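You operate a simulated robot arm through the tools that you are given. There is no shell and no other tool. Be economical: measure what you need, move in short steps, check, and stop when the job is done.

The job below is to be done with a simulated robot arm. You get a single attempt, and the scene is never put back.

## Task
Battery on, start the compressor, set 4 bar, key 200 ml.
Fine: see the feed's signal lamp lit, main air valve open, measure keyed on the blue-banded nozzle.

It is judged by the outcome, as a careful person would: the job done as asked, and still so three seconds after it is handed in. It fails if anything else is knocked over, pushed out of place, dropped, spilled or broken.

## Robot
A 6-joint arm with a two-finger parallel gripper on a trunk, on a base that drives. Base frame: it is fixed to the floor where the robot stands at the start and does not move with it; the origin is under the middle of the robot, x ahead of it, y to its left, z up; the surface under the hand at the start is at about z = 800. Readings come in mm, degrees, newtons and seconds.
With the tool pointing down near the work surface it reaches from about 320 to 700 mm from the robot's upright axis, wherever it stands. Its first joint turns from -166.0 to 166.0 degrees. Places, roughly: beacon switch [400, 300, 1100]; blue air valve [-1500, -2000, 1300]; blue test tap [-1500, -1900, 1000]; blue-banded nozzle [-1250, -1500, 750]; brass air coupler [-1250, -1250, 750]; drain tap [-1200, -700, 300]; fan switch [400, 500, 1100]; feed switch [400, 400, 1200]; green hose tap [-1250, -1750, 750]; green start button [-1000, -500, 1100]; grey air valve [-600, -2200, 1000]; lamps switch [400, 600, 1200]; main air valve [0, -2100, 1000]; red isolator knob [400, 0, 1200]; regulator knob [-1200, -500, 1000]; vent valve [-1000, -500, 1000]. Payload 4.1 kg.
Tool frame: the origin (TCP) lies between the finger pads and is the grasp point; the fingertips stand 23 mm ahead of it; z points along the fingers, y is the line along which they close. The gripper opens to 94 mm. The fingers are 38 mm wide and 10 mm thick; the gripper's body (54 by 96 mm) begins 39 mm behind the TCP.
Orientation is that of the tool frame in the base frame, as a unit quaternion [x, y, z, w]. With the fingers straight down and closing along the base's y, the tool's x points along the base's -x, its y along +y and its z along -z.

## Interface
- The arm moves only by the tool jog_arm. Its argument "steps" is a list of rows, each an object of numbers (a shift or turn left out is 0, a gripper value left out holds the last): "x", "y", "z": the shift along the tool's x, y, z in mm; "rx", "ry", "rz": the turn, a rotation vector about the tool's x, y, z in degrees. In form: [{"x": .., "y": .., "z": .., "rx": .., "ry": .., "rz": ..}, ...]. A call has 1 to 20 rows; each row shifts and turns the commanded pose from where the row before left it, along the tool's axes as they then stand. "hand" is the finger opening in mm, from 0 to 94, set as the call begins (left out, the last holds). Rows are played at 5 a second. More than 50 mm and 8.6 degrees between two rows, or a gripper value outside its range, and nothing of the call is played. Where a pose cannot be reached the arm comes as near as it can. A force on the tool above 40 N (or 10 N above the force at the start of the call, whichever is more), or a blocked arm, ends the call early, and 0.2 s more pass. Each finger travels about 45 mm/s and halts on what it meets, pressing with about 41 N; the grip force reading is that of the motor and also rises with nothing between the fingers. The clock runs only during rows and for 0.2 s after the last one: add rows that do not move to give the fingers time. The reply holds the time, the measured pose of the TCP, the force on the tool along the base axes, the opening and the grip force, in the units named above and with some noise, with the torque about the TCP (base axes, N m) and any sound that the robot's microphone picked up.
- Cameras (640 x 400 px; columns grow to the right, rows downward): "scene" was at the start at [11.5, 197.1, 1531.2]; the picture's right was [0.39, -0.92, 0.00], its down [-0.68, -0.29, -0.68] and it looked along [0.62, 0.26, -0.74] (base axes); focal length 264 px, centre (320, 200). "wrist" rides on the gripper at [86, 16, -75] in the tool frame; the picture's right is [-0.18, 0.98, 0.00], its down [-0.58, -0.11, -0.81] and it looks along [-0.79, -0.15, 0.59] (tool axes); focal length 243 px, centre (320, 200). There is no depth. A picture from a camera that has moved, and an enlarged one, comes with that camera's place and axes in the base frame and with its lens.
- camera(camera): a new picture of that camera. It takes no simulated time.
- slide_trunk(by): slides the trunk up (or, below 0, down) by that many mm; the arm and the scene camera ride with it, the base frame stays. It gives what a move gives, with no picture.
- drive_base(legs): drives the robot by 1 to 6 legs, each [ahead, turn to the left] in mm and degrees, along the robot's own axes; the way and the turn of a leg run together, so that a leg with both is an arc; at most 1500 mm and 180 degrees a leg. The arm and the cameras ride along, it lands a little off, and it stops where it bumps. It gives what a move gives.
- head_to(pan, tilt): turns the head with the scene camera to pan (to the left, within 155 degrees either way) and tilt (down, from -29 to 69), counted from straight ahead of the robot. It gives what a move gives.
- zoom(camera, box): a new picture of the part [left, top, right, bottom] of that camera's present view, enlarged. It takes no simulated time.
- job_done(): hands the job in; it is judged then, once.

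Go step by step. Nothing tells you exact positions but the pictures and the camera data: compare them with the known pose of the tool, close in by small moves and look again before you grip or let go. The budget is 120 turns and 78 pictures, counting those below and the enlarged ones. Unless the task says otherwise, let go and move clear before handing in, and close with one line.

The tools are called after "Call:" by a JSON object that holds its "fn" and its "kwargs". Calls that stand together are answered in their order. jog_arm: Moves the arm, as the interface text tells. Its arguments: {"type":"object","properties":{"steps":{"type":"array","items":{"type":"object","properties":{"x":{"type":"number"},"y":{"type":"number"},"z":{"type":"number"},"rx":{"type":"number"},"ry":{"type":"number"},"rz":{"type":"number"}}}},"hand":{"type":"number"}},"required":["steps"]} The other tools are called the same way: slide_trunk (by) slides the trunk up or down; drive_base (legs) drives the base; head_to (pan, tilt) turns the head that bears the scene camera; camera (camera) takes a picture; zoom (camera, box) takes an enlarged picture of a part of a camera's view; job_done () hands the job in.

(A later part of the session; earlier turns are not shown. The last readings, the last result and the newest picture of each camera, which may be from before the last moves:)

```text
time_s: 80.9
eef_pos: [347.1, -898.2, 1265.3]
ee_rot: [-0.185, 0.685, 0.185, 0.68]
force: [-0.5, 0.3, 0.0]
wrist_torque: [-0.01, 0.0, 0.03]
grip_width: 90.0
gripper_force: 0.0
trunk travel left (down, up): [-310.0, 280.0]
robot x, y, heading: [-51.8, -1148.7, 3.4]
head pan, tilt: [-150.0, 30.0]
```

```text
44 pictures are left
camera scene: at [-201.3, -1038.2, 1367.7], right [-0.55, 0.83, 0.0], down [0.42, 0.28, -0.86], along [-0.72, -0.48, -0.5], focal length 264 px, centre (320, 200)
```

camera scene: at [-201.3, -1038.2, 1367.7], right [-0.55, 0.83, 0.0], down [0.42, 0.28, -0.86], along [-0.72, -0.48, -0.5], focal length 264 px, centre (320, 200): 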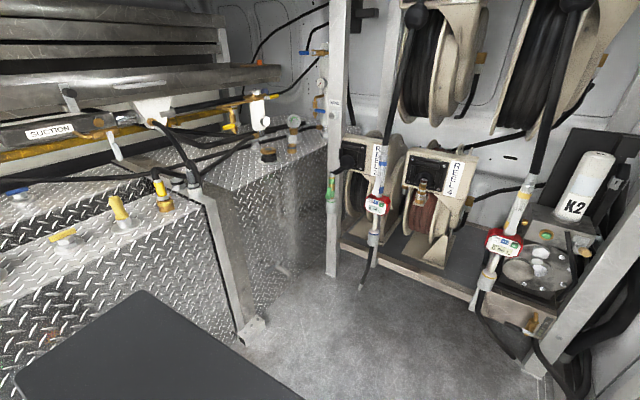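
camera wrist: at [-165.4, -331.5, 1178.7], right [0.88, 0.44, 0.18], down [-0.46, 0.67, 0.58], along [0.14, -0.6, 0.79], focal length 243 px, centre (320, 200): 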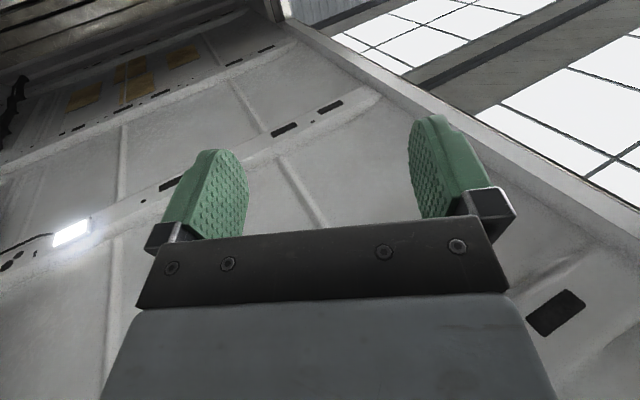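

Now the compressor panel is in view: gauges, green start, red stop, blue regulator, orange lever. I'll enlarge it and the metering guns.

Call:
{"fn": "zoom", "kwargs": {"camera": "scene", "box": [320, 130, 440, 310]}}

Call:
{"fn": "head_to", "kwargs": {"pan": 150, "tilt": 30}}

Call:
{"fn": "zoom", "kwargs": {"camera": "scene", "box": [290, 50, 390, 220]}}

```text
2.22 times, centred on (380, 220) of scene
camera zoom: at [-201.3, -1038.2, 1367.7], right [-0.55, 0.83, 0.0], down [0.42, 0.28, -0.86], along [-0.72, -0.48, -0.5], focal length 587 px, centre (187, 156)
```

zoom: 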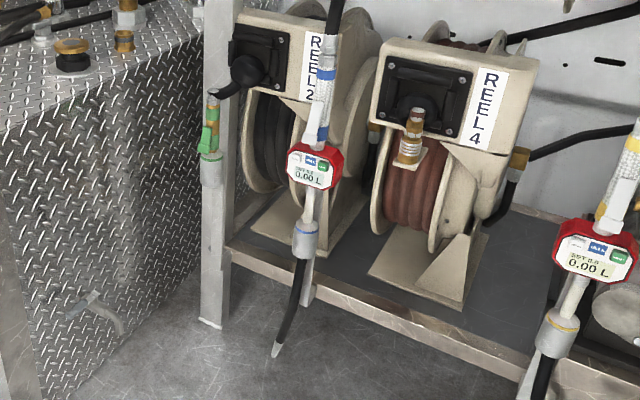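

```text
time_s: 85.0
eef_pos: [347.2, -898.3, 1263.7]
ee_rot: [-0.185, 0.685, 0.185, 0.68]
force: [0.4, 0.8, 0.7]
wrist_torque: [0.01, 0.02, 0.01]
grip_width: 90.2
gripper_force: 0.0
trunk travel left (down, up): [-310.0, 280.0]
robot x, y, heading: [-50.1, -1152.7, 3.3]
head pan, tilt: [150.0, 30.0]
```

```text
2.35 times, centred on (340, 135) of scene
camera zoom: at [-206.7, -947.8, 1367.6], right [0.45, 0.89, 0.0], down [0.45, -0.22, -0.86], along [-0.77, 0.39, -0.5], focal length 622 px, centre (273, 353)
```

zoom: 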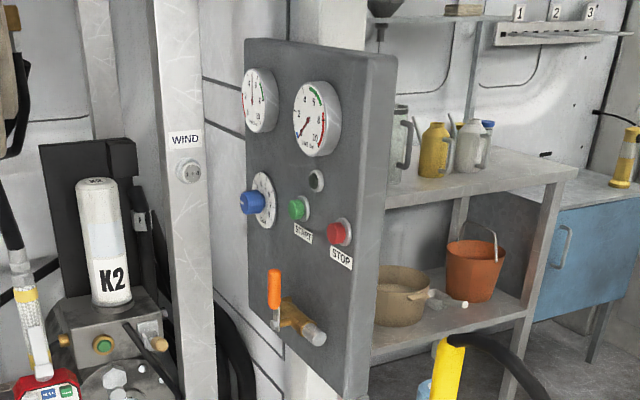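

The hose loop hangs at y≈-460 and is clear of where I'll stand. I back to x≈-770 and turn to face the panel.

Call:
{"fn": "drive_base", "kwargs": {"legs": [[0, -3.4], [-720, 0], [0, 90]]}}

Call:
{"fn": "head_to", "kwargs": {"pan": 25, "tilt": 25}}

Call:
{"fn": "camera", "kwargs": {"camera": "scene"}}

```text
time_s: 93.1
eef_pos: [-985.3, -733.5, 1263.2]
ee_rot: [0.601, -0.379, -0.597, -0.374]
force: [-0.2, -0.1, 0.0]
wrist_torque: [-0.02, -0.04, 0.04]
grip_width: 89.9
gripper_force: 0.1
trunk travel left (down, up): [-310.0, 280.0]
robot x, y, heading: [-767.4, -1150.8, 88.9]
head pan, tilt: [150.0, 30.0]
```

```text
time_s: 95.2
eef_pos: [-985.3, -734.6, 1264.2]
ee_rot: [0.6, -0.377, -0.598, -0.375]
force: [-0.1, 0.7, 0.6]
wrist_torque: [0.0, 0.03, 0.0]
grip_width: 89.8
gripper_force: 0.1
trunk travel left (down, up): [-310.0, 280.0]
robot x, y, heading: [-767.3, -1147.8, 88.6]
head pan, tilt: [25.0, 25.0]
```

```text
41 pictures are left
camera scene: at [-972.8, -1122.2, 1375.3], right [0.91, 0.4, 0.0], down [0.17, -0.39, -0.91], along [-0.37, 0.83, -0.42], focal length 264 px, centre (320, 200)
```

scene: 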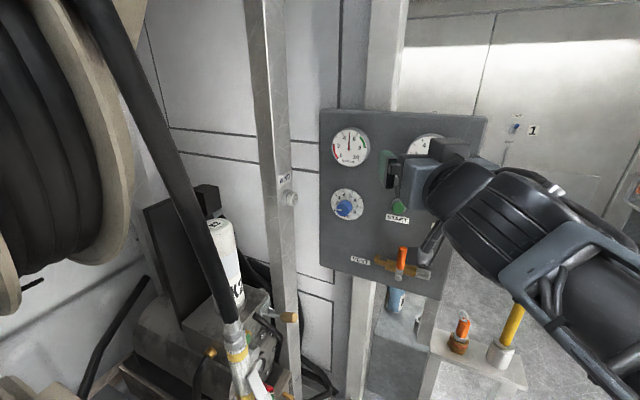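

START is at about [-1036, -486, 1075] and the regulator at [-1168, -503, 1051]. I'll square the tool to the panel, close the fingers and lower the trunk.

Call:
{"fn": "jog_arm", "kwargs": {"steps": [{"rx": 6.5}, {"rx": 6.5}, {"rx": 6.5}, {"rx": 6.5}, {"y": 30}, {"y": 21}, {}], "hand": 0}}

Call:
{"fn": "slide_trunk", "kwargs": {"by": -188}}

Call:
{"fn": "camera", "kwargs": {"camera": "scene"}}

```text
time_s: 96.8
eef_pos: [-1036.0, -733.4, 1264.9]
ee_rot: [-0.501, 0.502, 0.497, 0.499]
force: [-0.1, -0.3, 0.6]
wrist_torque: [0.0, -0.02, -0.01]
grip_width: 0.0
gripper_force: 40.9
trunk travel left (down, up): [-310.0, 280.0]
robot x, y, heading: [-769.7, -1152.9, 88.7]
head pan, tilt: [25.0, 25.0]
```

```text
time_s: 98.8
eef_pos: [-1034.7, -732.1, 1076.3]
ee_rot: [-0.5, 0.503, 0.496, 0.5]
force: [-0.3, 0.0, 0.2]
wrist_torque: [0.0, 0.01, 0.0]
grip_width: 0.0
gripper_force: 40.9
trunk travel left (down, up): [-122.0, 468.0]
robot x, y, heading: [-767.2, -1151.0, 88.8]
head pan, tilt: [25.0, 25.0]
```

```text
40 pictures are left
camera scene: at [-972.8, -1122.2, 1187.4], right [0.91, 0.4, 0.0], down [0.17, -0.39, -0.91], along [-0.37, 0.83, -0.42], focal length 264 px, centre (320, 200)
```

scene: 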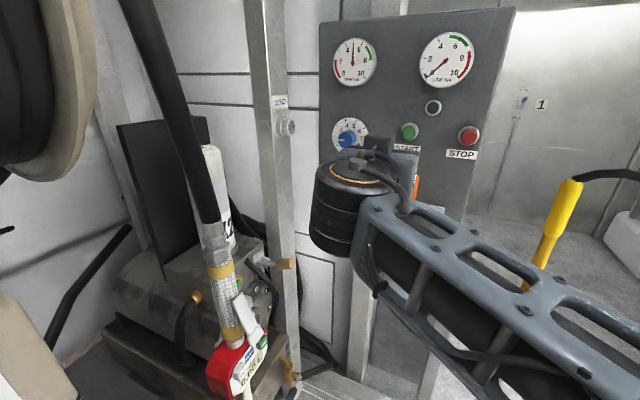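

Aligned with START. I advance until near contact, then press gently.

Call:
{"fn": "jog_arm", "kwargs": {"steps": [{"y": 3, "z": 40}, {"z": 40}, {"z": 40}, {"z": 40}, {"z": 25}, {}]}}

Call:
{"fn": "camera", "kwargs": {"camera": "wrist"}}

Call:
{"fn": "camera", "kwargs": {"camera": "scene"}}

```text
time_s: 100.2
eef_pos: [-1038.7, -546.4, 1074.5]
ee_rot: [-0.5, 0.503, 0.496, 0.5]
force: [0.6, 0.2, -0.8]
wrist_torque: [0.02, 0.01, 0.03]
grip_width: 0.0
gripper_force: 41.0
trunk travel left (down, up): [-122.0, 468.0]
robot x, y, heading: [-768.1, -1149.1, 88.8]
head pan, tilt: [25.0, 25.0]
```

```text
39 pictures are left
camera wrist: at [-1053.7, -620.6, 988.9], right [-0.98, 0.01, 0.18], down [0.1, -0.8, 0.59], along [0.15, 0.6, 0.79], focal length 243 px, centre (320, 200)
```

wrist: 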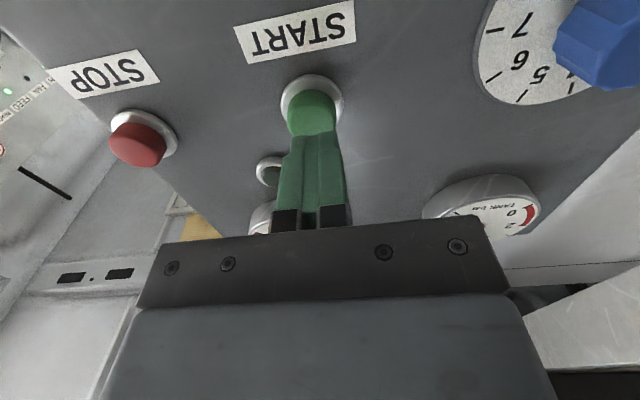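

```text
38 pictures are left
camera scene: at [-972.9, -1122.1, 1187.3], right [0.91, 0.4, 0.0], down [0.17, -0.39, -0.91], along [-0.37, 0.83, -0.42], focal length 264 px, centre (320, 200)
```

scene: 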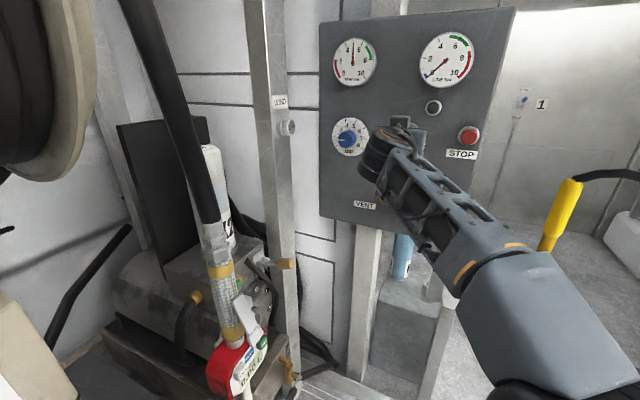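

Call:
{"fn": "jog_arm", "kwargs": {"steps": [{"z": 12}, {"z": 8}, {"z": 6}, {"z": 5}, {"z": 4}, {"z": 4}, {"z": 3}, {}]}}

```text
time_s: 101.5
eef_pos: [-1037.1, -517.8, 1077.2]
ee_rot: [-0.5, 0.503, 0.498, 0.498]
force: [5.8, -21.8, -6.6]
wrist_torque: [0.11, 0.14, -0.19]
grip_width: 0.1
gripper_force: 40.6
trunk travel left (down, up): [-122.0, 468.0]
robot x, y, heading: [-763.9, -1152.2, 88.9]
head pan, tilt: [25.0, 25.0]
heard: click
stopped in row 6: the force on the tool passed its limit at 46 N (the readings are from after the stop); the commanded pose is now the measured one
```

A click was heard. I back off and look at the gauges and lamp.

Call:
{"fn": "jog_arm", "kwargs": {"steps": [{"z": -40}, {"z": -40}, {"z": -40}, {"z": -40}, {}, {}]}}

Call:
{"fn": "zoom", "kwargs": {"camera": "scene", "box": [310, 10, 510, 230]}}

```text
time_s: 102.9
eef_pos: [-1040.9, -674.6, 1075.6]
ee_rot: [-0.502, 0.503, 0.497, 0.498]
force: [-0.5, -0.9, -0.3]
wrist_torque: [-0.01, 0.0, -0.01]
grip_width: 0.0
gripper_force: 41.0
trunk travel left (down, up): [-122.0, 468.0]
robot x, y, heading: [-764.0, -1147.5, 88.8]
head pan, tilt: [25.0, 25.0]
```

```text
1.82 times, centred on (410, 120) of scene
camera zoom: at [-972.9, -1123.0, 1187.3], right [0.91, 0.41, 0.0], down [0.17, -0.39, -0.91], along [-0.37, 0.83, -0.42], focal length 480 px, centre (156, 346)
```

zoom: 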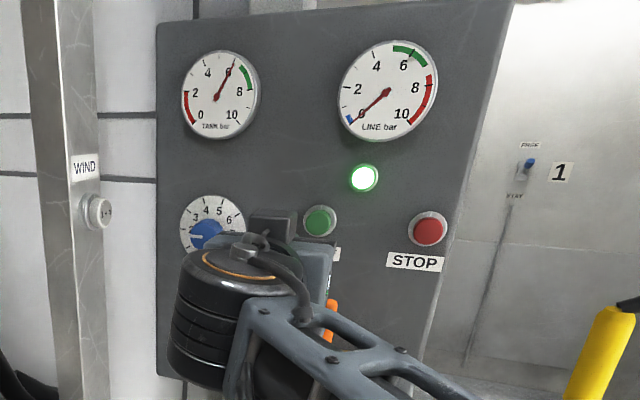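

Compressor runs: green lamp lit and tank pressure rising. I move the arm aside to read the regulator dial.

Call:
{"fn": "jog_arm", "kwargs": {"steps": [{"y": -40}, {"y": -40}, {"x": 40}, {}], "hand": 80}}

Call:
{"fn": "zoom", "kwargs": {"camera": "scene", "box": [320, 100, 400, 170]}}

Call:
{"fn": "zoom", "kwargs": {"camera": "scene", "box": [310, 10, 510, 230]}}

```text
time_s: 103.9
eef_pos: [-958.7, -673.4, 1036.9]
ee_rot: [-0.501, 0.504, 0.497, 0.499]
force: [0.2, -0.7, 0.1]
wrist_torque: [0.0, 0.02, 0.0]
grip_width: 80.1
gripper_force: 0.1
trunk travel left (down, up): [-122.0, 468.0]
robot x, y, heading: [-767.4, -1149.6, 88.9]
head pan, tilt: [25.0, 25.0]
```

```text
5.71 times, centred on (360, 135) of scene
camera zoom: at [-972.8, -1123.0, 1187.4], right [0.91, 0.41, 0.0], down [0.17, -0.39, -0.91], along [-0.37, 0.83, -0.42], focal length 1510 px, centre (91, 571)
```

zoom: 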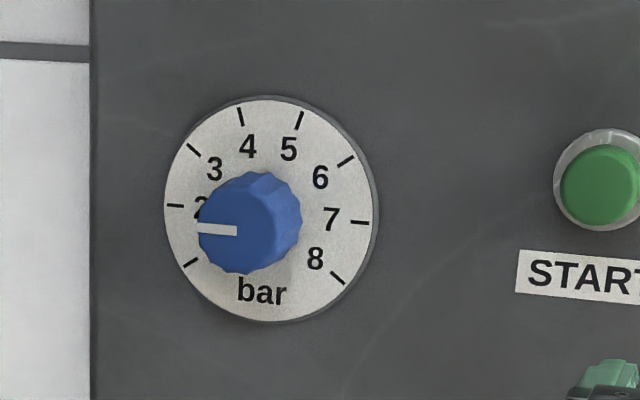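

```text
1.82 times, centred on (410, 120) of scene
camera zoom: at [-972.8, -1123.0, 1187.4], right [0.91, 0.41, 0.0], down [0.17, -0.39, -0.91], along [-0.37, 0.83, -0.42], focal length 480 px, centre (156, 346)
```

zoom: 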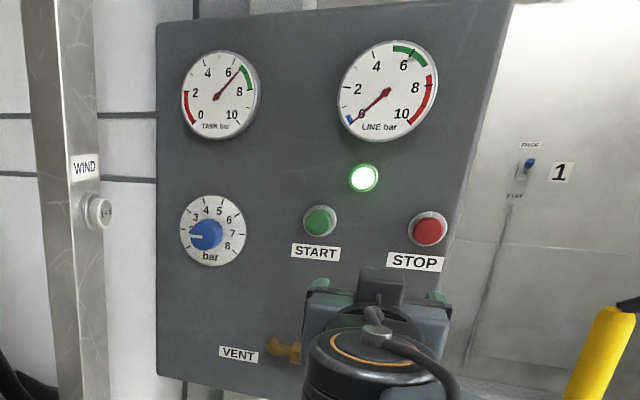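

Pointer is at 2 bar; ticks are about 34.3° apart, so 4 bar needs +68.6° clockwise. I move in front of the knob, rolled -34°.

Call:
{"fn": "jog_arm", "kwargs": {"steps": [{"y": 45}, {"y": 45}, {"y": 45}, {"y": 45}, {"y": 35, "x": -15}, {"z": 40}, {"z": 30}, {"rz": -8.5}, {"rz": -8.5}, {"rz": -8.5}, {"rz": -8.5}, {}]}}

Call:
{"fn": "camera", "kwargs": {"camera": "wrist"}}

```text
time_s: 106.5
eef_pos: [-1173.0, -603.9, 1050.0]
ee_rot: [0.627, -0.334, -0.328, -0.622]
force: [0.0, -0.5, 0.1]
wrist_torque: [-0.05, 0.03, -0.02]
grip_width: 80.0
gripper_force: 0.1
trunk travel left (down, up): [-122.0, 468.0]
robot x, y, heading: [-762.6, -1152.8, 89.1]
head pan, tilt: [25.0, 25.0]
```

```text
34 pictures are left
camera wrist: at [-1137.4, -679.1, 971.0], right [-0.92, 0.0, -0.4], down [-0.24, -0.8, 0.55], along [-0.32, 0.6, 0.73], focal length 243 px, centre (320, 200)
```

wrist: 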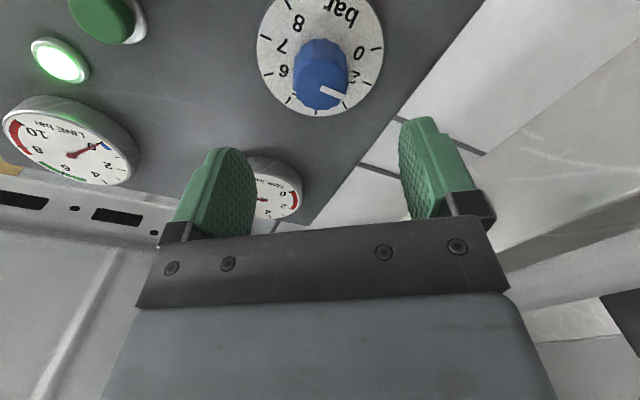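

Call:
{"fn": "zoom", "kwargs": {"camera": "wrist", "box": [240, 0, 400, 120]}}

```text
3.33 times, centred on (320, 60) of wrist
camera zoom: at [-1137.4, -679.1, 971.0], right [-0.92, 0.0, -0.4], down [-0.24, -0.8, 0.55], along [-0.32, 0.6, 0.73], focal length 809 px, centre (320, 667)
```

zoom: 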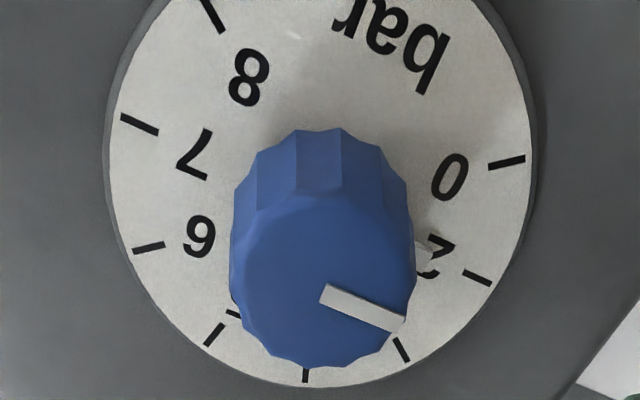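

The dial reads 0, 2, 3 … 8, and the pointer is on 2, so 4 is two ticks on (68.6°). I advance and grip.

Call:
{"fn": "jog_arm", "kwargs": {"steps": [{"z": 40}, {"z": 30}, {"z": 20}, {"z": 11}, {}]}}

Call:
{"fn": "jog_arm", "kwargs": {"steps": [{}, {}, {}, {}, {}], "hand": 20}}

Call:
{"fn": "camera", "kwargs": {"camera": "wrist"}}

```text
time_s: 107.7
eef_pos: [-1164.8, -532.5, 1039.0]
ee_rot: [0.627, -0.334, -0.33, -0.622]
force: [-0.5, 0.3, 0.0]
wrist_torque: [-0.02, -0.01, 0.01]
grip_width: 79.9
gripper_force: 0.0
out of reach, approached as far as the arm can: row 2, 3, 4
trunk travel left (down, up): [-122.0, 468.0]
robot x, y, heading: [-764.9, -1148.1, 88.8]
head pan, tilt: [25.0, 25.0]
```

```text
time_s: 108.9
eef_pos: [-1164.4, -533.3, 1038.1]
ee_rot: [0.626, -0.335, -0.329, -0.622]
force: [0.8, 0.8, 1.4]
wrist_torque: [0.07, -0.02, -0.3]
grip_width: 39.7
gripper_force: 44.9
trunk travel left (down, up): [-122.0, 468.0]
robot x, y, heading: [-769.6, -1150.9, 88.7]
head pan, tilt: [25.0, 25.0]
```

```text
32 pictures are left
camera wrist: at [-1130.2, -608.1, 958.8], right [-0.92, 0.0, -0.4], down [-0.24, -0.8, 0.55], along [-0.32, 0.6, 0.73], focal length 243 px, centre (320, 200)
```

wrist: 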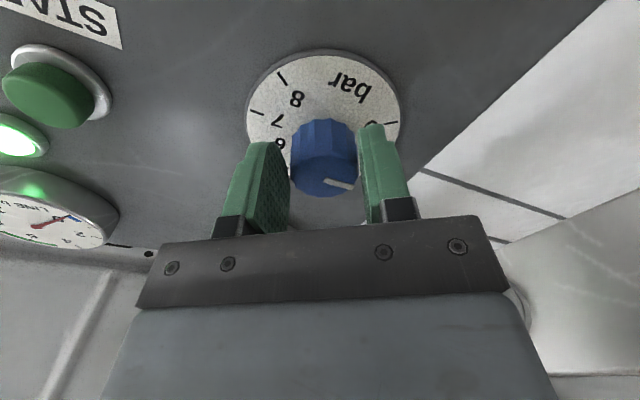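

The arm is at full reach and the grip is poor. I release, retract, and drive the base 120 mm closer.

Call:
{"fn": "jog_arm", "kwargs": {"steps": [{}, {}, {}, {}], "hand": 80}}

Call:
{"fn": "jog_arm", "kwargs": {"steps": [{"z": -40}, {"z": -40}, {"z": -40}, {"z": -40}, {"z": -30}, {}]}}

Call:
{"fn": "drive_base", "kwargs": {"legs": [[130, 0]]}}

Call:
{"fn": "camera", "kwargs": {"camera": "wrist"}}

```text
time_s: 109.9
eef_pos: [-1164.8, -533.6, 1038.5]
ee_rot: [0.626, -0.335, -0.328, -0.623]
force: [1.2, 0.3, -0.2]
wrist_torque: [0.05, 0.0, -0.01]
grip_width: 80.2
gripper_force: 0.0
trunk travel left (down, up): [-122.0, 468.0]
robot x, y, heading: [-768.1, -1148.7, 89.0]
head pan, tilt: [25.0, 25.0]
```

```text
time_s: 111.3
eef_pos: [-1164.9, -721.7, 1041.2]
ee_rot: [0.627, -0.335, -0.33, -0.622]
force: [-0.3, 0.5, -0.1]
wrist_torque: [0.01, 0.01, 0.04]
grip_width: 79.7
gripper_force: 0.0
trunk travel left (down, up): [-122.0, 468.0]
robot x, y, heading: [-764.7, -1153.8, 89.1]
head pan, tilt: [25.0, 25.0]
```

```text
time_s: 112.6
eef_pos: [-1160.2, -587.6, 1040.1]
ee_rot: [0.626, -0.335, -0.329, -0.622]
force: [0.5, -0.6, 0.0]
wrist_torque: [-0.01, -0.01, 0.02]
grip_width: 80.0
gripper_force: 0.1
trunk travel left (down, up): [-122.0, 468.0]
robot x, y, heading: [-764.8, -1015.3, 88.8]
head pan, tilt: [25.0, 25.0]
```

```text
31 pictures are left
camera wrist: at [-1127.2, -663.6, 960.4], right [-0.92, 0.0, -0.4], down [-0.24, -0.8, 0.55], along [-0.32, 0.6, 0.73], focal length 243 px, centre (320, 200)
```

wrist: 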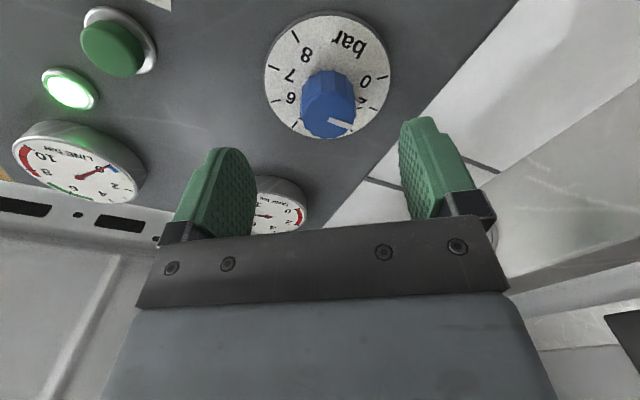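

Call:
{"fn": "jog_arm", "kwargs": {"steps": [{"x": -17, "y": 4}, {"z": 40}, {"z": 30}, {"z": 15}, {}]}}

Call:
{"fn": "camera", "kwargs": {"camera": "wrist"}}

```text
time_s: 113.8
eef_pos: [-1174.0, -505.4, 1052.3]
ee_rot: [0.627, -0.335, -0.329, -0.622]
force: [1.2, -2.6, -1.9]
wrist_torque: [0.07, 0.08, -0.1]
grip_width: 80.1
gripper_force: 0.2
trunk travel left (down, up): [-122.0, 468.0]
robot x, y, heading: [-758.6, -1019.9, 89.1]
head pan, tilt: [25.0, 25.0]
```

```text
30 pictures are left
camera wrist: at [-1140.1, -579.6, 972.8], right [-0.92, 0.0, -0.4], down [-0.24, -0.8, 0.55], along [-0.32, 0.6, 0.73], focal length 243 px, centre (320, 200)
```

wrist: 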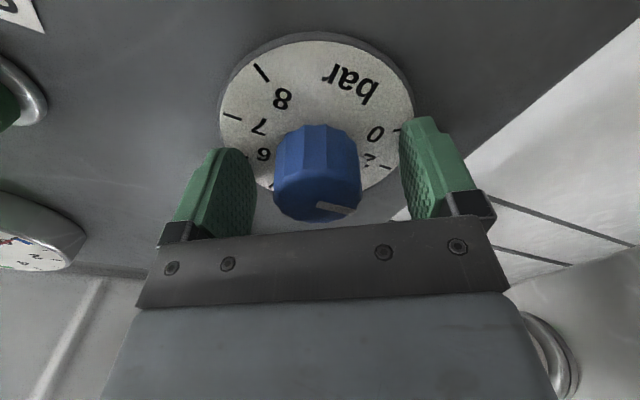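

Centred on the knob. I grip and turn 68.6° clockwise.

Call:
{"fn": "jog_arm", "kwargs": {"steps": [{"z": -3}, {}, {}, {}, {}, {}], "hand": 20}}

Call:
{"fn": "jog_arm", "kwargs": {"steps": [{"rz": 8.5}, {"rz": 8.5}, {"rz": 8.5}, {"rz": 8.5}, {"rz": 8.5}, {"rz": 8.5}, {"rz": 8.5}, {"rz": 8.5}, {"rz": 0.6}, {}, {}]}}

Call:
{"fn": "camera", "kwargs": {"camera": "wrist"}}

```text
time_s: 115.2
eef_pos: [-1175.3, -506.1, 1052.2]
ee_rot: [0.627, -0.335, -0.328, -0.622]
force: [-2.8, 0.6, -1.3]
wrist_torque: [1.3, 0.03, -0.8]
grip_width: 40.2
gripper_force: 44.9
trunk travel left (down, up): [-122.0, 468.0]
robot x, y, heading: [-760.4, -1018.6, 89.3]
head pan, tilt: [25.0, 25.0]
```

```text
time_s: 117.6
eef_pos: [-1170.3, -505.5, 1051.6]
ee_rot: [-0.327, 0.632, 0.622, 0.329]
force: [32.4, -9.0, -11.4]
wrist_torque: [1.46, -0.11, 0.21]
grip_width: 39.6
gripper_force: 44.8
trunk travel left (down, up): [-122.0, 468.0]
robot x, y, heading: [-763.1, -1019.2, 88.9]
head pan, tilt: [25.0, 25.0]
```

```text
29 pictures are left
camera wrist: at [-1233.5, -580.6, 991.6], right [-0.7, 0.01, 0.71], down [0.41, -0.81, 0.42], along [0.58, 0.59, 0.56], focal length 243 px, centre (320, 200)
```

wrist: 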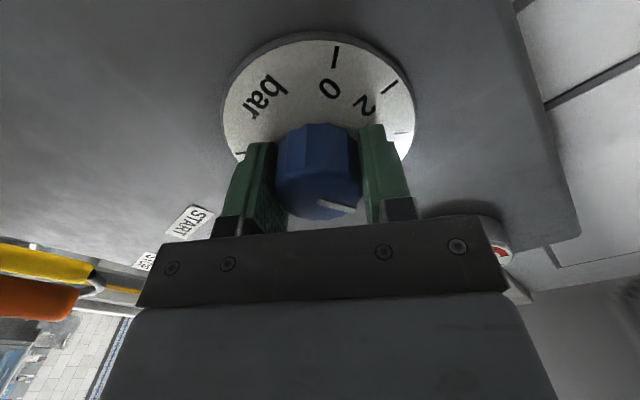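

Turned together with the fingers. I release, withdraw and check the dial.

Call:
{"fn": "jog_arm", "kwargs": {"steps": [{}, {}, {}, {}], "hand": 80}}

Call:
{"fn": "jog_arm", "kwargs": {"steps": [{"z": -40}, {"z": -40}, {"z": -40}, {"x": 28, "y": -40}, {"x": 28, "y": -40}, {"x": 28, "y": -40}, {"x": 28, "y": -40}, {}]}}

Call:
{"fn": "camera", "kwargs": {"camera": "scene"}}

Call:
{"fn": "zoom", "kwargs": {"camera": "scene", "box": [300, 90, 380, 150]}}

```text
time_s: 118.6
eef_pos: [-1173.7, -505.5, 1052.2]
ee_rot: [-0.33, 0.63, 0.622, 0.328]
force: [1.0, -0.2, 0.6]
wrist_torque: [0.0, 0.0, -0.02]
grip_width: 79.9
gripper_force: 0.0
trunk travel left (down, up): [-122.0, 468.0]
robot x, y, heading: [-764.2, -1020.2, 89.2]
head pan, tilt: [25.0, 25.0]
```

```text
time_s: 120.4
eef_pos: [-1107.9, -631.2, 870.0]
ee_rot: [-0.329, 0.629, 0.623, 0.328]
force: [0.5, 0.7, -0.9]
wrist_torque: [-0.03, -0.01, 0.0]
grip_width: 80.2
gripper_force: 0.0
trunk travel left (down, up): [-122.0, 468.0]
robot x, y, heading: [-763.9, -1020.6, 88.7]
head pan, tilt: [25.0, 25.0]
```

```text
28 pictures are left
camera scene: at [-970.2, -991.4, 1187.3], right [0.91, 0.41, 0.0], down [0.17, -0.39, -0.91], along [-0.37, 0.83, -0.42], focal length 264 px, centre (320, 200)
```

scene: 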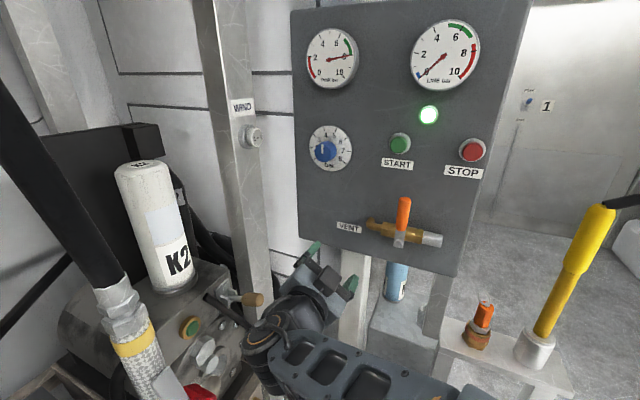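

```text
6.67 times, centred on (340, 120) of scene
camera zoom: at [-970.2, -991.4, 1187.3], right [0.91, 0.41, 0.0], down [0.17, -0.39, -0.91], along [-0.37, 0.83, -0.42], focal length 1762 px, centre (187, 733)
```

zoom: 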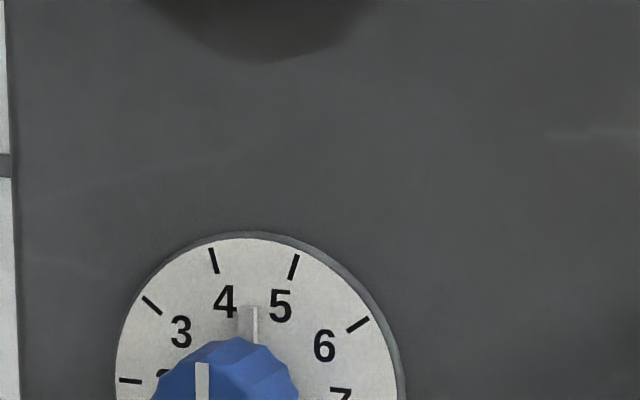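

Call:
{"fn": "zoom", "kwargs": {"camera": "scene", "box": [300, 115, 364, 179]}}

```text
6.25 times, centred on (332, 147) of scene
camera zoom: at [-970.2, -991.4, 1187.3], right [0.91, 0.41, 0.0], down [0.17, -0.39, -0.91], along [-0.37, 0.83, -0.42], focal length 1652 px, centre (245, 531)
```

zoom: 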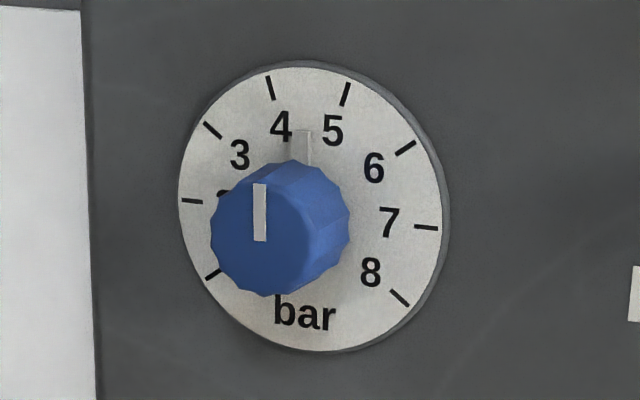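

The pointer sits around 4.5 (knob squared itself to the fingers on gripping). I'll re-grip at the same roll and turn back 19°.

Call:
{"fn": "jog_arm", "kwargs": {"steps": [{"x": -28, "y": 40}, {"x": -28, "y": 40}, {"x": -28, "y": 40}, {"x": -28, "y": 40}, {"z": 40}, {"z": 40}, {"z": 40}, {}]}}

Call:
{"fn": "jog_arm", "kwargs": {"steps": [{}, {}, {}, {}, {}], "hand": 20}}

Call:
{"fn": "jog_arm", "kwargs": {"steps": [{"rz": -6.3}, {"rz": -6.3}, {"rz": -6.3}, {}, {}]}}

Call:
{"fn": "jog_arm", "kwargs": {"steps": [{}, {}, {}, {}], "hand": 80}}

Call:
{"fn": "jog_arm", "kwargs": {"steps": [{"z": -40}, {"z": -40}, {"z": -40}, {"x": 38, "y": -30}, {"x": 38, "y": -30}, {"x": 38, "y": -30}, {"x": 38, "y": -30}, {}]}}

Call:
{"fn": "zoom", "kwargs": {"camera": "scene", "box": [300, 115, 364, 179]}}

```text
time_s: 122.2
eef_pos: [-1170.5, -505.3, 1052.1]
ee_rot: [-0.329, 0.63, 0.622, 0.328]
force: [-0.7, -0.4, -0.1]
wrist_torque: [-0.03, 0.01, 0.04]
grip_width: 80.1
gripper_force: 0.1
trunk travel left (down, up): [-122.0, 468.0]
robot x, y, heading: [-767.2, -1020.8, 88.7]
head pan, tilt: [25.0, 25.0]
```

```text
time_s: 123.4
eef_pos: [-1170.7, -505.2, 1051.7]
ee_rot: [-0.329, 0.63, 0.621, 0.329]
force: [11.6, -6.2, -11.3]
wrist_torque: [0.31, -0.02, 0.46]
grip_width: 39.7
gripper_force: 45.0
trunk travel left (down, up): [-122.0, 468.0]
robot x, y, heading: [-763.5, -1017.4, 88.7]
head pan, tilt: [25.0, 25.0]
```

```text
time_s: 124.6
eef_pos: [-1171.8, -504.3, 1051.8]
ee_rot: [-0.428, 0.568, 0.56, 0.426]
force: [17.7, -5.8, -12.7]
wrist_torque: [-0.63, -0.01, -0.68]
grip_width: 39.5
gripper_force: 45.6
trunk travel left (down, up): [-122.0, 468.0]
robot x, y, heading: [-766.8, -1022.5, 88.9]
head pan, tilt: [25.0, 25.0]
```

```text
time_s: 125.6
eef_pos: [-1174.4, -505.7, 1053.0]
ee_rot: [-0.428, 0.567, 0.561, 0.426]
force: [-0.1, -0.6, -0.3]
wrist_torque: [0.01, 0.01, 0.01]
grip_width: 80.1
gripper_force: 0.1
trunk travel left (down, up): [-122.0, 468.0]
robot x, y, heading: [-765.3, -1019.2, 89.0]
head pan, tilt: [25.0, 25.0]
```

```text
time_s: 127.4
eef_pos: [-1098.5, -627.7, 874.9]
ee_rot: [-0.428, 0.567, 0.561, 0.425]
force: [-0.2, -0.2, 0.1]
wrist_torque: [-0.01, 0.0, -0.02]
grip_width: 79.9
gripper_force: 0.1
trunk travel left (down, up): [-122.0, 468.0]
robot x, y, heading: [-762.6, -1017.0, 88.8]
head pan, tilt: [25.0, 25.0]
```

```text
6.25 times, centred on (332, 147) of scene
camera zoom: at [-970.1, -991.4, 1187.3], right [0.91, 0.41, 0.0], down [0.17, -0.39, -0.91], along [-0.37, 0.83, -0.42], focal length 1652 px, centre (245, 531)
```

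zoom: 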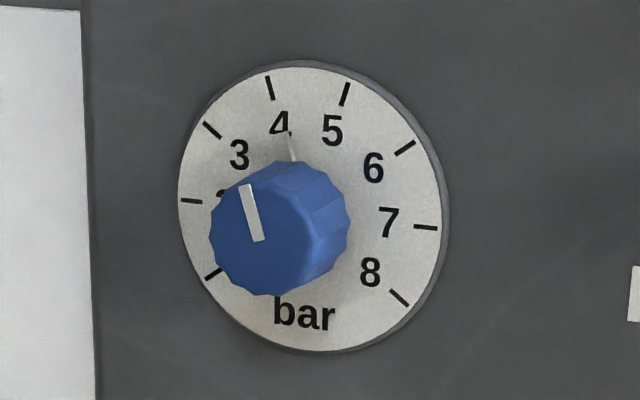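

The pointer is now at 4, close to the tick. Next is the blue-banded nozzle: I back off and swing round to face the reels.

Call:
{"fn": "drive_base", "kwargs": {"legs": [[-210, 0], [0, -89], [300, 0], [0, 180]]}}

Call:
{"fn": "head_to", "kwargs": {"pan": 15, "tilt": 25}}

Call:
{"fn": "camera", "kwargs": {"camera": "scene"}}

```text
time_s: 141.8
eef_pos: [-804.0, -1595.3, 874.0]
ee_rot: [0.709, -0.048, -0.689, 0.145]
force: [-0.9, 0.5, 0.3]
wrist_torque: [0.0, -0.04, 0.0]
grip_width: 80.1
gripper_force: 0.2
trunk travel left (down, up): [-122.0, 468.0]
robot x, y, heading: [-466.1, -1202.2, -172.8]
head pan, tilt: [25.0, 25.0]
```

```text
time_s: 142.5
eef_pos: [-803.9, -1594.0, 876.4]
ee_rot: [0.709, -0.046, -0.689, 0.145]
force: [-0.3, -0.3, 0.4]
wrist_torque: [0.01, 0.01, 0.01]
grip_width: 79.9
gripper_force: 0.1
trunk travel left (down, up): [-122.0, 468.0]
robot x, y, heading: [-468.7, -1202.3, -172.7]
head pan, tilt: [15.0, 25.0]
```

```text
24 pictures are left
camera scene: at [-472.8, -1393.7, 1187.3], right [-0.38, 0.93, 0.0], down [0.39, 0.16, -0.91], along [-0.84, -0.34, -0.42], focal length 264 px, centre (320, 200)
```

scene: 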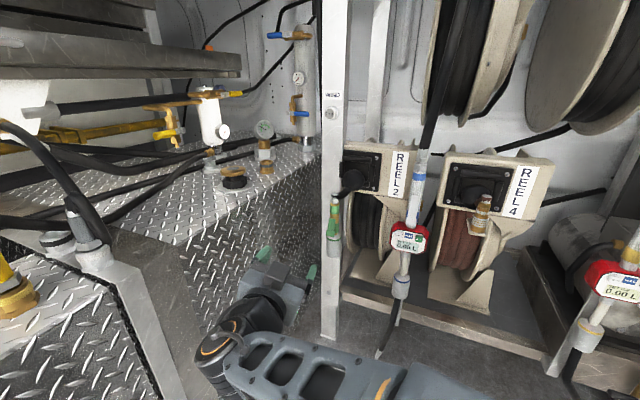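

The blue-banded gun hangs from reel 2. I'll enlarge its keypad.

Call:
{"fn": "zoom", "kwargs": {"camera": "scene", "box": [380, 215, 440, 260]}}

```text
8.89 times, centred on (410, 238) of scene
camera zoom: at [-472.8, -1393.7, 1187.3], right [-0.38, 0.93, 0.0], down [0.39, 0.16, -0.91], along [-0.84, -0.34, -0.42], focal length 2349 px, centre (-480, -133)
```

zoom: 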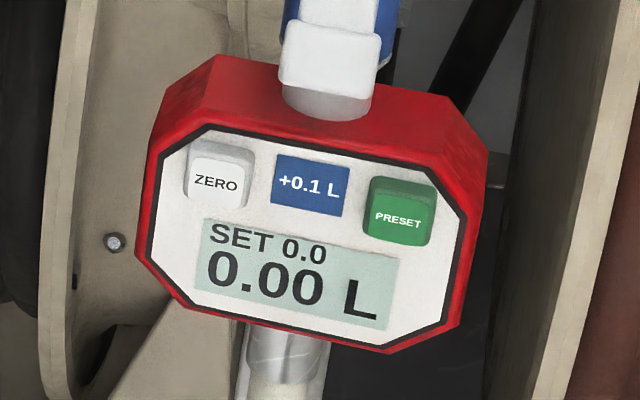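

Keys are ZERO, +0.1 L and PRESET; the gun's keypad is near [-1195, -1393, 750]. I'll square up the base and tool.

Call:
{"fn": "drive_base", "kwargs": {"legs": [[0, -7.3], [110, 0]]}}

Call:
{"fn": "jog_arm", "kwargs": {"steps": [{"rz": -7.6}, {"rz": -7.7}, {"y": -40}, {"y": -40}, {"y": -40}, {"y": -30}, {}], "hand": 0}}

```text
time_s: 144.3
eef_pos: [-958.0, -1548.9, 875.1]
ee_rot: [0.704, -0.091, -0.696, 0.103]
force: [0.4, -0.2, 0.7]
wrist_torque: [0.02, 0.03, -0.02]
grip_width: 79.8
gripper_force: 0.1
trunk travel left (down, up): [-122.0, 468.0]
robot x, y, heading: [-573.9, -1203.0, 179.9]
head pan, tilt: [15.0, 25.0]
```

```text
time_s: 145.9
eef_pos: [-958.6, -1399.5, 873.7]
ee_rot: [0.711, 0.003, -0.704, 0.008]
force: [-0.1, -0.4, -0.3]
wrist_torque: [0.01, 0.02, -0.01]
grip_width: 0.2
gripper_force: 41.0
trunk travel left (down, up): [-122.0, 468.0]
robot x, y, heading: [-571.6, -1199.8, -179.7]
head pan, tilt: [15.0, 25.0]
```

Call:
{"fn": "slide_trunk", "kwargs": {"by": -115}}

Call:
{"fn": "jog_arm", "kwargs": {"steps": [{"z": 40}, {"z": 40}, {"z": 30}, {}]}}

Call:
{"fn": "camera", "kwargs": {"camera": "wrist"}}

Call:
{"fn": "camera", "kwargs": {"camera": "scene"}}

```text
time_s: 147.3
eef_pos: [-958.5, -1399.5, 758.0]
ee_rot: [0.711, 0.003, -0.704, 0.008]
force: [0.0, 0.9, 0.2]
wrist_torque: [0.03, -0.03, 0.01]
grip_width: 0.1
gripper_force: 40.7
trunk travel left (down, up): [-7.0, 583.0]
robot x, y, heading: [-574.0, -1197.7, 179.8]
head pan, tilt: [15.0, 25.0]
```

```text
time_s: 148.3
eef_pos: [-1070.2, -1401.4, 758.5]
ee_rot: [0.71, 0.002, -0.704, 0.007]
force: [-0.2, -0.2, -0.3]
wrist_torque: [0.01, 0.01, -0.01]
grip_width: 0.0
gripper_force: 41.2
trunk travel left (down, up): [-7.0, 583.0]
robot x, y, heading: [-574.1, -1200.9, 179.8]
head pan, tilt: [15.0, 25.0]
```

```text
22 pictures are left
camera wrist: at [-993.4, -1416.3, 672.2], right [0.01, -0.98, 0.19], down [0.8, 0.12, 0.59], along [-0.6, 0.15, 0.79], focal length 243 px, centre (320, 200)
```

wrist: 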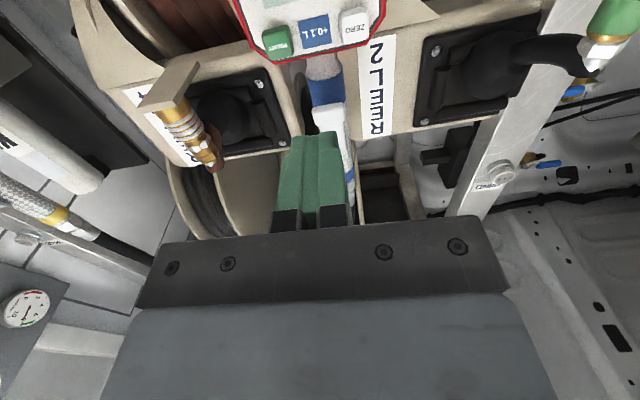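

```text
21 pictures are left
camera scene: at [-604.4, -1391.3, 1072.3], right [-0.26, 0.97, 0.0], down [0.41, 0.11, -0.91], along [-0.88, -0.23, -0.42], focal length 264 px, centre (320, 200)
```

scene: 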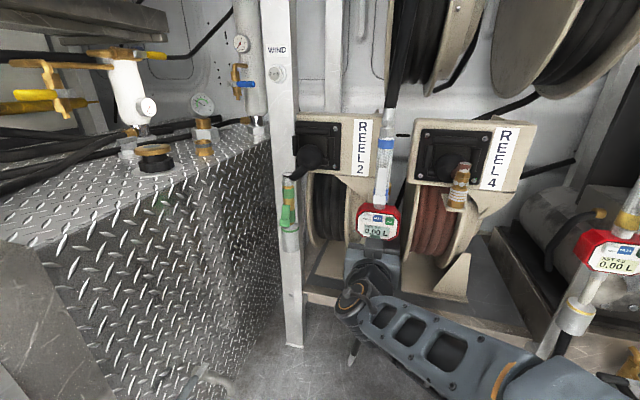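

The +0.1 L key is about [-1212, -1400, 745]. I approach closer and look again.

Call:
{"fn": "jog_arm", "kwargs": {"steps": [{"x": 14, "z": 30}, {"z": 40}, {}]}}

Call:
{"fn": "camera", "kwargs": {"camera": "wrist"}}

```text
time_s: 149.2
eef_pos: [-1140.2, -1401.7, 742.9]
ee_rot: [0.711, 0.003, -0.704, 0.008]
force: [-0.6, 0.0, 0.2]
wrist_torque: [0.0, 0.01, 0.0]
grip_width: 0.0
gripper_force: 40.7
trunk travel left (down, up): [-7.0, 583.0]
robot x, y, heading: [-574.7, -1202.0, -179.9]
head pan, tilt: [15.0, 25.0]
```

```text
20 pictures are left
camera wrist: at [-1063.0, -1416.7, 658.1], right [0.01, -0.98, 0.19], down [0.8, 0.13, 0.59], along [-0.6, 0.15, 0.79], focal length 243 px, centre (320, 200)
```

wrist: 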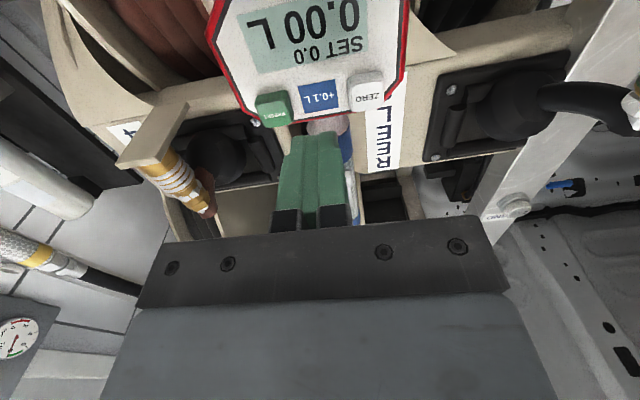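

Key at about [-1216, -1401, 746], aligned with the fingers. I advance and press in small steps.

Call:
{"fn": "jog_arm", "kwargs": {"steps": [{"x": 1, "z": 25}, {"z": 15}, {"z": 4}, {}]}}

Call:
{"fn": "camera", "kwargs": {"camera": "wrist"}}

```text
time_s: 150.2
eef_pos: [-1182.9, -1401.8, 741.2]
ee_rot: [0.711, 0.002, -0.704, 0.008]
force: [-0.5, -0.1, 0.9]
wrist_torque: [-0.02, 0.04, -0.01]
grip_width: 0.0
gripper_force: 41.1
trunk travel left (down, up): [-7.0, 583.0]
robot x, y, heading: [-574.4, -1201.7, 180.1]
head pan, tilt: [15.0, 25.0]
```

```text
19 pictures are left
camera wrist: at [-1106.4, -1417.5, 655.0], right [0.01, -0.98, 0.19], down [0.8, 0.12, 0.59], along [-0.6, 0.15, 0.79], focal length 243 px, centre (320, 200)
```

wrist: 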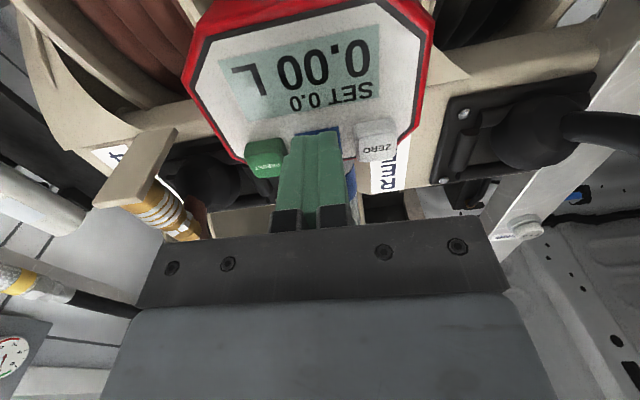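

Call:
{"fn": "jog_arm", "kwargs": {"steps": [{"x": 2, "y": 1.5}, {"z": 5}, {"z": 4}, {"z": 3}, {"z": 3}, {"z": 2}, {"z": 2}, {"z": 2}, {"z": 2}, {}]}}

```text
time_s: 151.7
eef_pos: [-1198.0, -1404.8, 739.9]
ee_rot: [0.711, 0.002, -0.703, 0.007]
force: [18.4, 5.5, 0.5]
wrist_torque: [0.02, 0.23, -0.28]
grip_width: 0.0
gripper_force: 40.4
trunk travel left (down, up): [-7.0, 583.0]
robot x, y, heading: [-570.5, -1200.5, -180.2]
head pan, tilt: [15.0, 25.0]
stopped in row 7: the force on the tool passed its limit at 45 N (the readings are from after the stop); the commanded pose is now the measured one
```

Call:
{"fn": "jog_arm", "kwargs": {"steps": [{"z": -10}, {"z": -10}, {}]}}

Call:
{"fn": "camera", "kwargs": {"camera": "wrist"}}

```text
time_s: 152.5
eef_pos: [-1177.7, -1404.3, 737.8]
ee_rot: [0.712, 0.002, -0.702, 0.008]
force: [0.0, -0.3, 0.2]
wrist_torque: [-0.04, -0.01, 0.0]
grip_width: 0.0
gripper_force: 41.1
trunk travel left (down, up): [-7.0, 583.0]
robot x, y, heading: [-573.4, -1204.2, -179.8]
head pan, tilt: [15.0, 25.0]
```

```text
18 pictures are left
camera wrist: at [-1102.0, -1420.1, 653.0], right [0.01, -0.98, 0.19], down [0.8, 0.12, 0.59], along [-0.6, 0.15, 0.78], focal length 243 px, centre (320, 200)
```

wrist: 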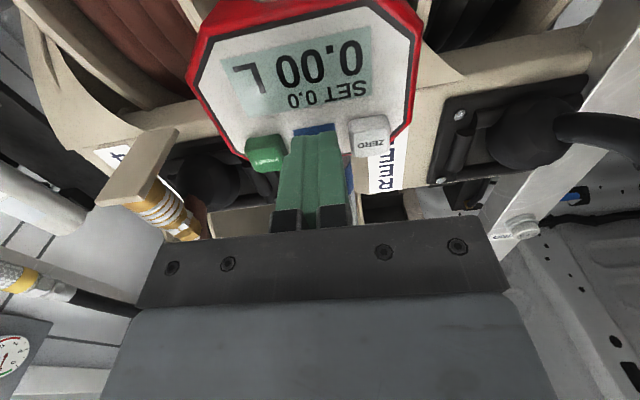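

Call:
{"fn": "zoom", "kwargs": {"camera": "wrist", "box": [230, 80, 410, 240]}}

```text
2.50 times, centred on (320, 160) of wrist
camera zoom: at [-1102.0, -1420.1, 653.0], right [0.01, -0.98, 0.19], down [0.8, 0.12, 0.59], along [-0.6, 0.15, 0.78], focal length 606 px, centre (320, 300)
```

zoom: 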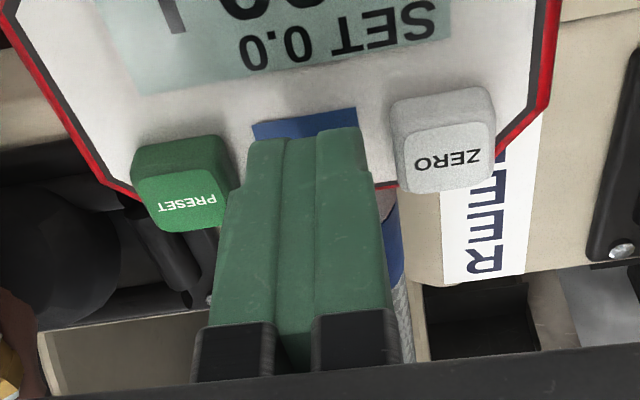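

The +0.1 L key looks flush, and my touch was at its lower edge (z≈738). I raise 10 mm, recentre, and press again.

Call:
{"fn": "jog_arm", "kwargs": {"steps": [{"x": -10.5, "y": -2.5}, {"z": 10}, {"z": 5}, {"z": 3}, {"z": 2}, {"z": 2}, {"z": 2}, {"z": 2}, {"z": 2}, {}]}}

```text
time_s: 153.8
eef_pos: [-1197.5, -1402.3, 749.4]
ee_rot: [0.711, 0.002, -0.703, 0.007]
force: [20.9, 6.1, 0.9]
wrist_torque: [0.0, 0.21, -0.27]
grip_width: 0.0
gripper_force: 41.1
trunk travel left (down, up): [-7.0, 583.0]
robot x, y, heading: [-571.6, -1199.0, -179.7]
head pan, tilt: [15.0, 25.0]
stopped in row 6: the force on the tool passed its limit at 46 N (the readings are from after the stop); the commanded pose is now the measured one
```

Call:
{"fn": "jog_arm", "kwargs": {"steps": [{"z": -15}, {"z": -15}, {}]}}

Call:
{"fn": "zoom", "kwargs": {"camera": "wrist", "box": [190, 30, 430, 240]}}

```text
time_s: 154.6
eef_pos: [-1168.6, -1400.9, 745.8]
ee_rot: [0.713, 0.002, -0.701, 0.008]
force: [-0.8, 0.4, -0.8]
wrist_torque: [-0.03, 0.01, 0.03]
grip_width: 0.0
gripper_force: 40.3
trunk travel left (down, up): [-7.0, 583.0]
robot x, y, heading: [-570.3, -1202.0, -179.9]
head pan, tilt: [15.0, 25.0]
```

```text
1.90 times, centred on (310, 135) of wrist
camera zoom: at [-1092.9, -1415.9, 660.5], right [0.01, -0.98, 0.19], down [0.8, 0.12, 0.59], along [-0.61, 0.15, 0.78], focal length 462 px, centre (339, 324)
```

zoom: 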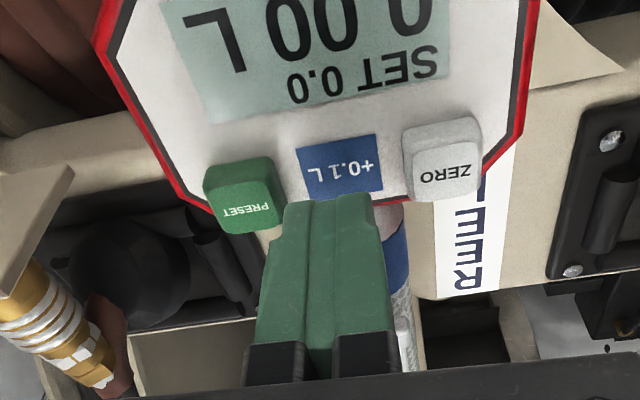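

The blue "+0.1 L" is just a flat label: each PRESET press adds 0.1 L. I shift to the green PRESET key and press it once.

Call:
{"fn": "jog_arm", "kwargs": {"steps": [{"y": -29, "x": 3}, {}, {"z": 10}, {"z": 4}, {"z": 3}, {"z": 2}, {"z": 2}, {"z": 2}, {"z": 2}, {"z": 2}, {"z": 2}, {"z": 2}, {"z": 2}, {}]}}

```text
time_s: 156.8
eef_pos: [-1191.8, -1373.7, 743.9]
ee_rot: [0.712, 0.003, -0.702, 0.008]
force: [26.6, 5.8, 0.5]
wrist_torque: [-0.04, 0.15, -0.2]
grip_width: 0.0
gripper_force: 41.1
trunk travel left (down, up): [-7.0, 583.0]
robot x, y, heading: [-575.7, -1197.3, -179.7]
head pan, tilt: [15.0, 25.0]
stopped in row 10: the force on the tool passed its limit at 43 N (the readings are from after the stop); the commanded pose is now the measured one
```

Call:
{"fn": "jog_arm", "kwargs": {"steps": [{"z": -15}, {"z": -15}, {}]}}

Call:
{"fn": "zoom", "kwargs": {"camera": "wrist", "box": [230, 10, 470, 220]}}

```text
time_s: 157.6
eef_pos: [-1164.8, -1373.6, 743.5]
ee_rot: [0.714, 0.003, -0.7, 0.008]
force: [-0.2, 0.0, -0.4]
wrist_torque: [0.0, 0.01, -0.01]
grip_width: 0.0
gripper_force: 41.1
trunk travel left (down, up): [-7.0, 583.0]
robot x, y, heading: [-573.3, -1199.5, -179.9]
head pan, tilt: [15.0, 25.0]
```

```text
1.90 times, centred on (350, 115) of wrist
camera zoom: at [-1088.4, -1388.5, 657.8], right [0.01, -0.98, 0.19], down [0.79, 0.12, 0.6], along [-0.61, 0.15, 0.78], focal length 462 px, centre (263, 362)
```

zoom: 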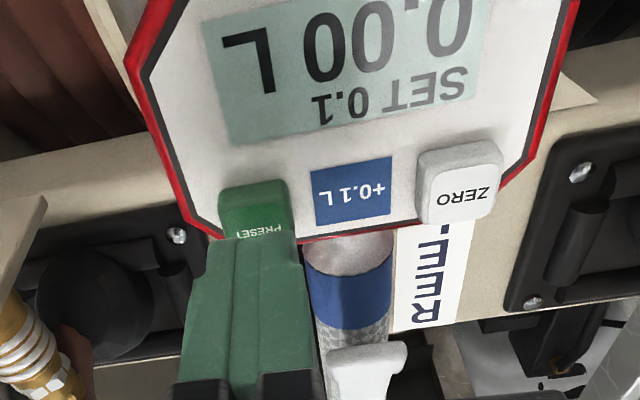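

SET now reads 0.1, so one more identical press makes 0.2 L.

Call:
{"fn": "jog_arm", "kwargs": {"steps": [{"z": 10}, {"z": 7}, {"z": 3}, {"z": 2}, {"z": 2}, {"z": 2}, {"z": 2}, {"z": 2}, {}]}}

Call:
{"fn": "jog_arm", "kwargs": {"steps": [{"z": -15}, {"z": -15}, {}]}}

Call:
{"fn": "zoom", "kwargs": {"camera": "wrist", "box": [230, 10, 470, 220]}}

```text
time_s: 159.6
eef_pos: [-1191.7, -1374.8, 741.0]
ee_rot: [0.714, 0.003, -0.7, 0.007]
force: [34.2, -2.0, -9.2]
wrist_torque: [0.06, -0.12, 0.0]
grip_width: 0.0
gripper_force: 41.0
trunk travel left (down, up): [-7.0, 583.0]
robot x, y, heading: [-569.0, -1197.7, -180.1]
head pan, tilt: [15.0, 25.0]
```

```text
time_s: 160.3
eef_pos: [-1165.4, -1373.1, 744.8]
ee_rot: [0.713, 0.002, -0.701, 0.007]
force: [0.0, -1.1, -0.8]
wrist_torque: [-0.01, 0.02, -0.01]
grip_width: 0.1
gripper_force: 41.0
trunk travel left (down, up): [-7.0, 583.0]
robot x, y, heading: [-575.1, -1199.7, -179.7]
head pan, tilt: [15.0, 25.0]
```

```text
1.90 times, centred on (350, 115) of wrist
camera zoom: at [-1088.0, -1388.2, 659.4], right [0.01, -0.98, 0.19], down [0.79, 0.12, 0.6], along [-0.61, 0.15, 0.78], focal length 462 px, centre (263, 362)
```

zoom: 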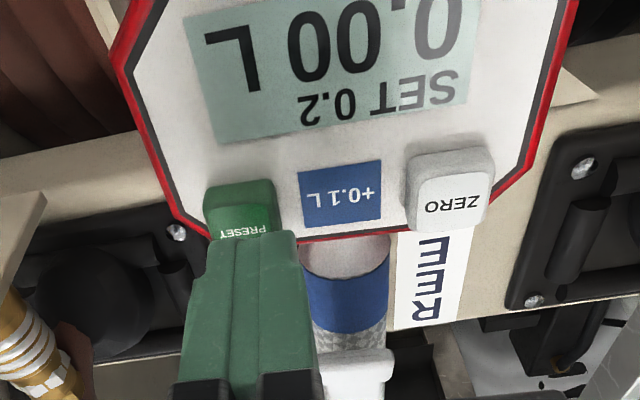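

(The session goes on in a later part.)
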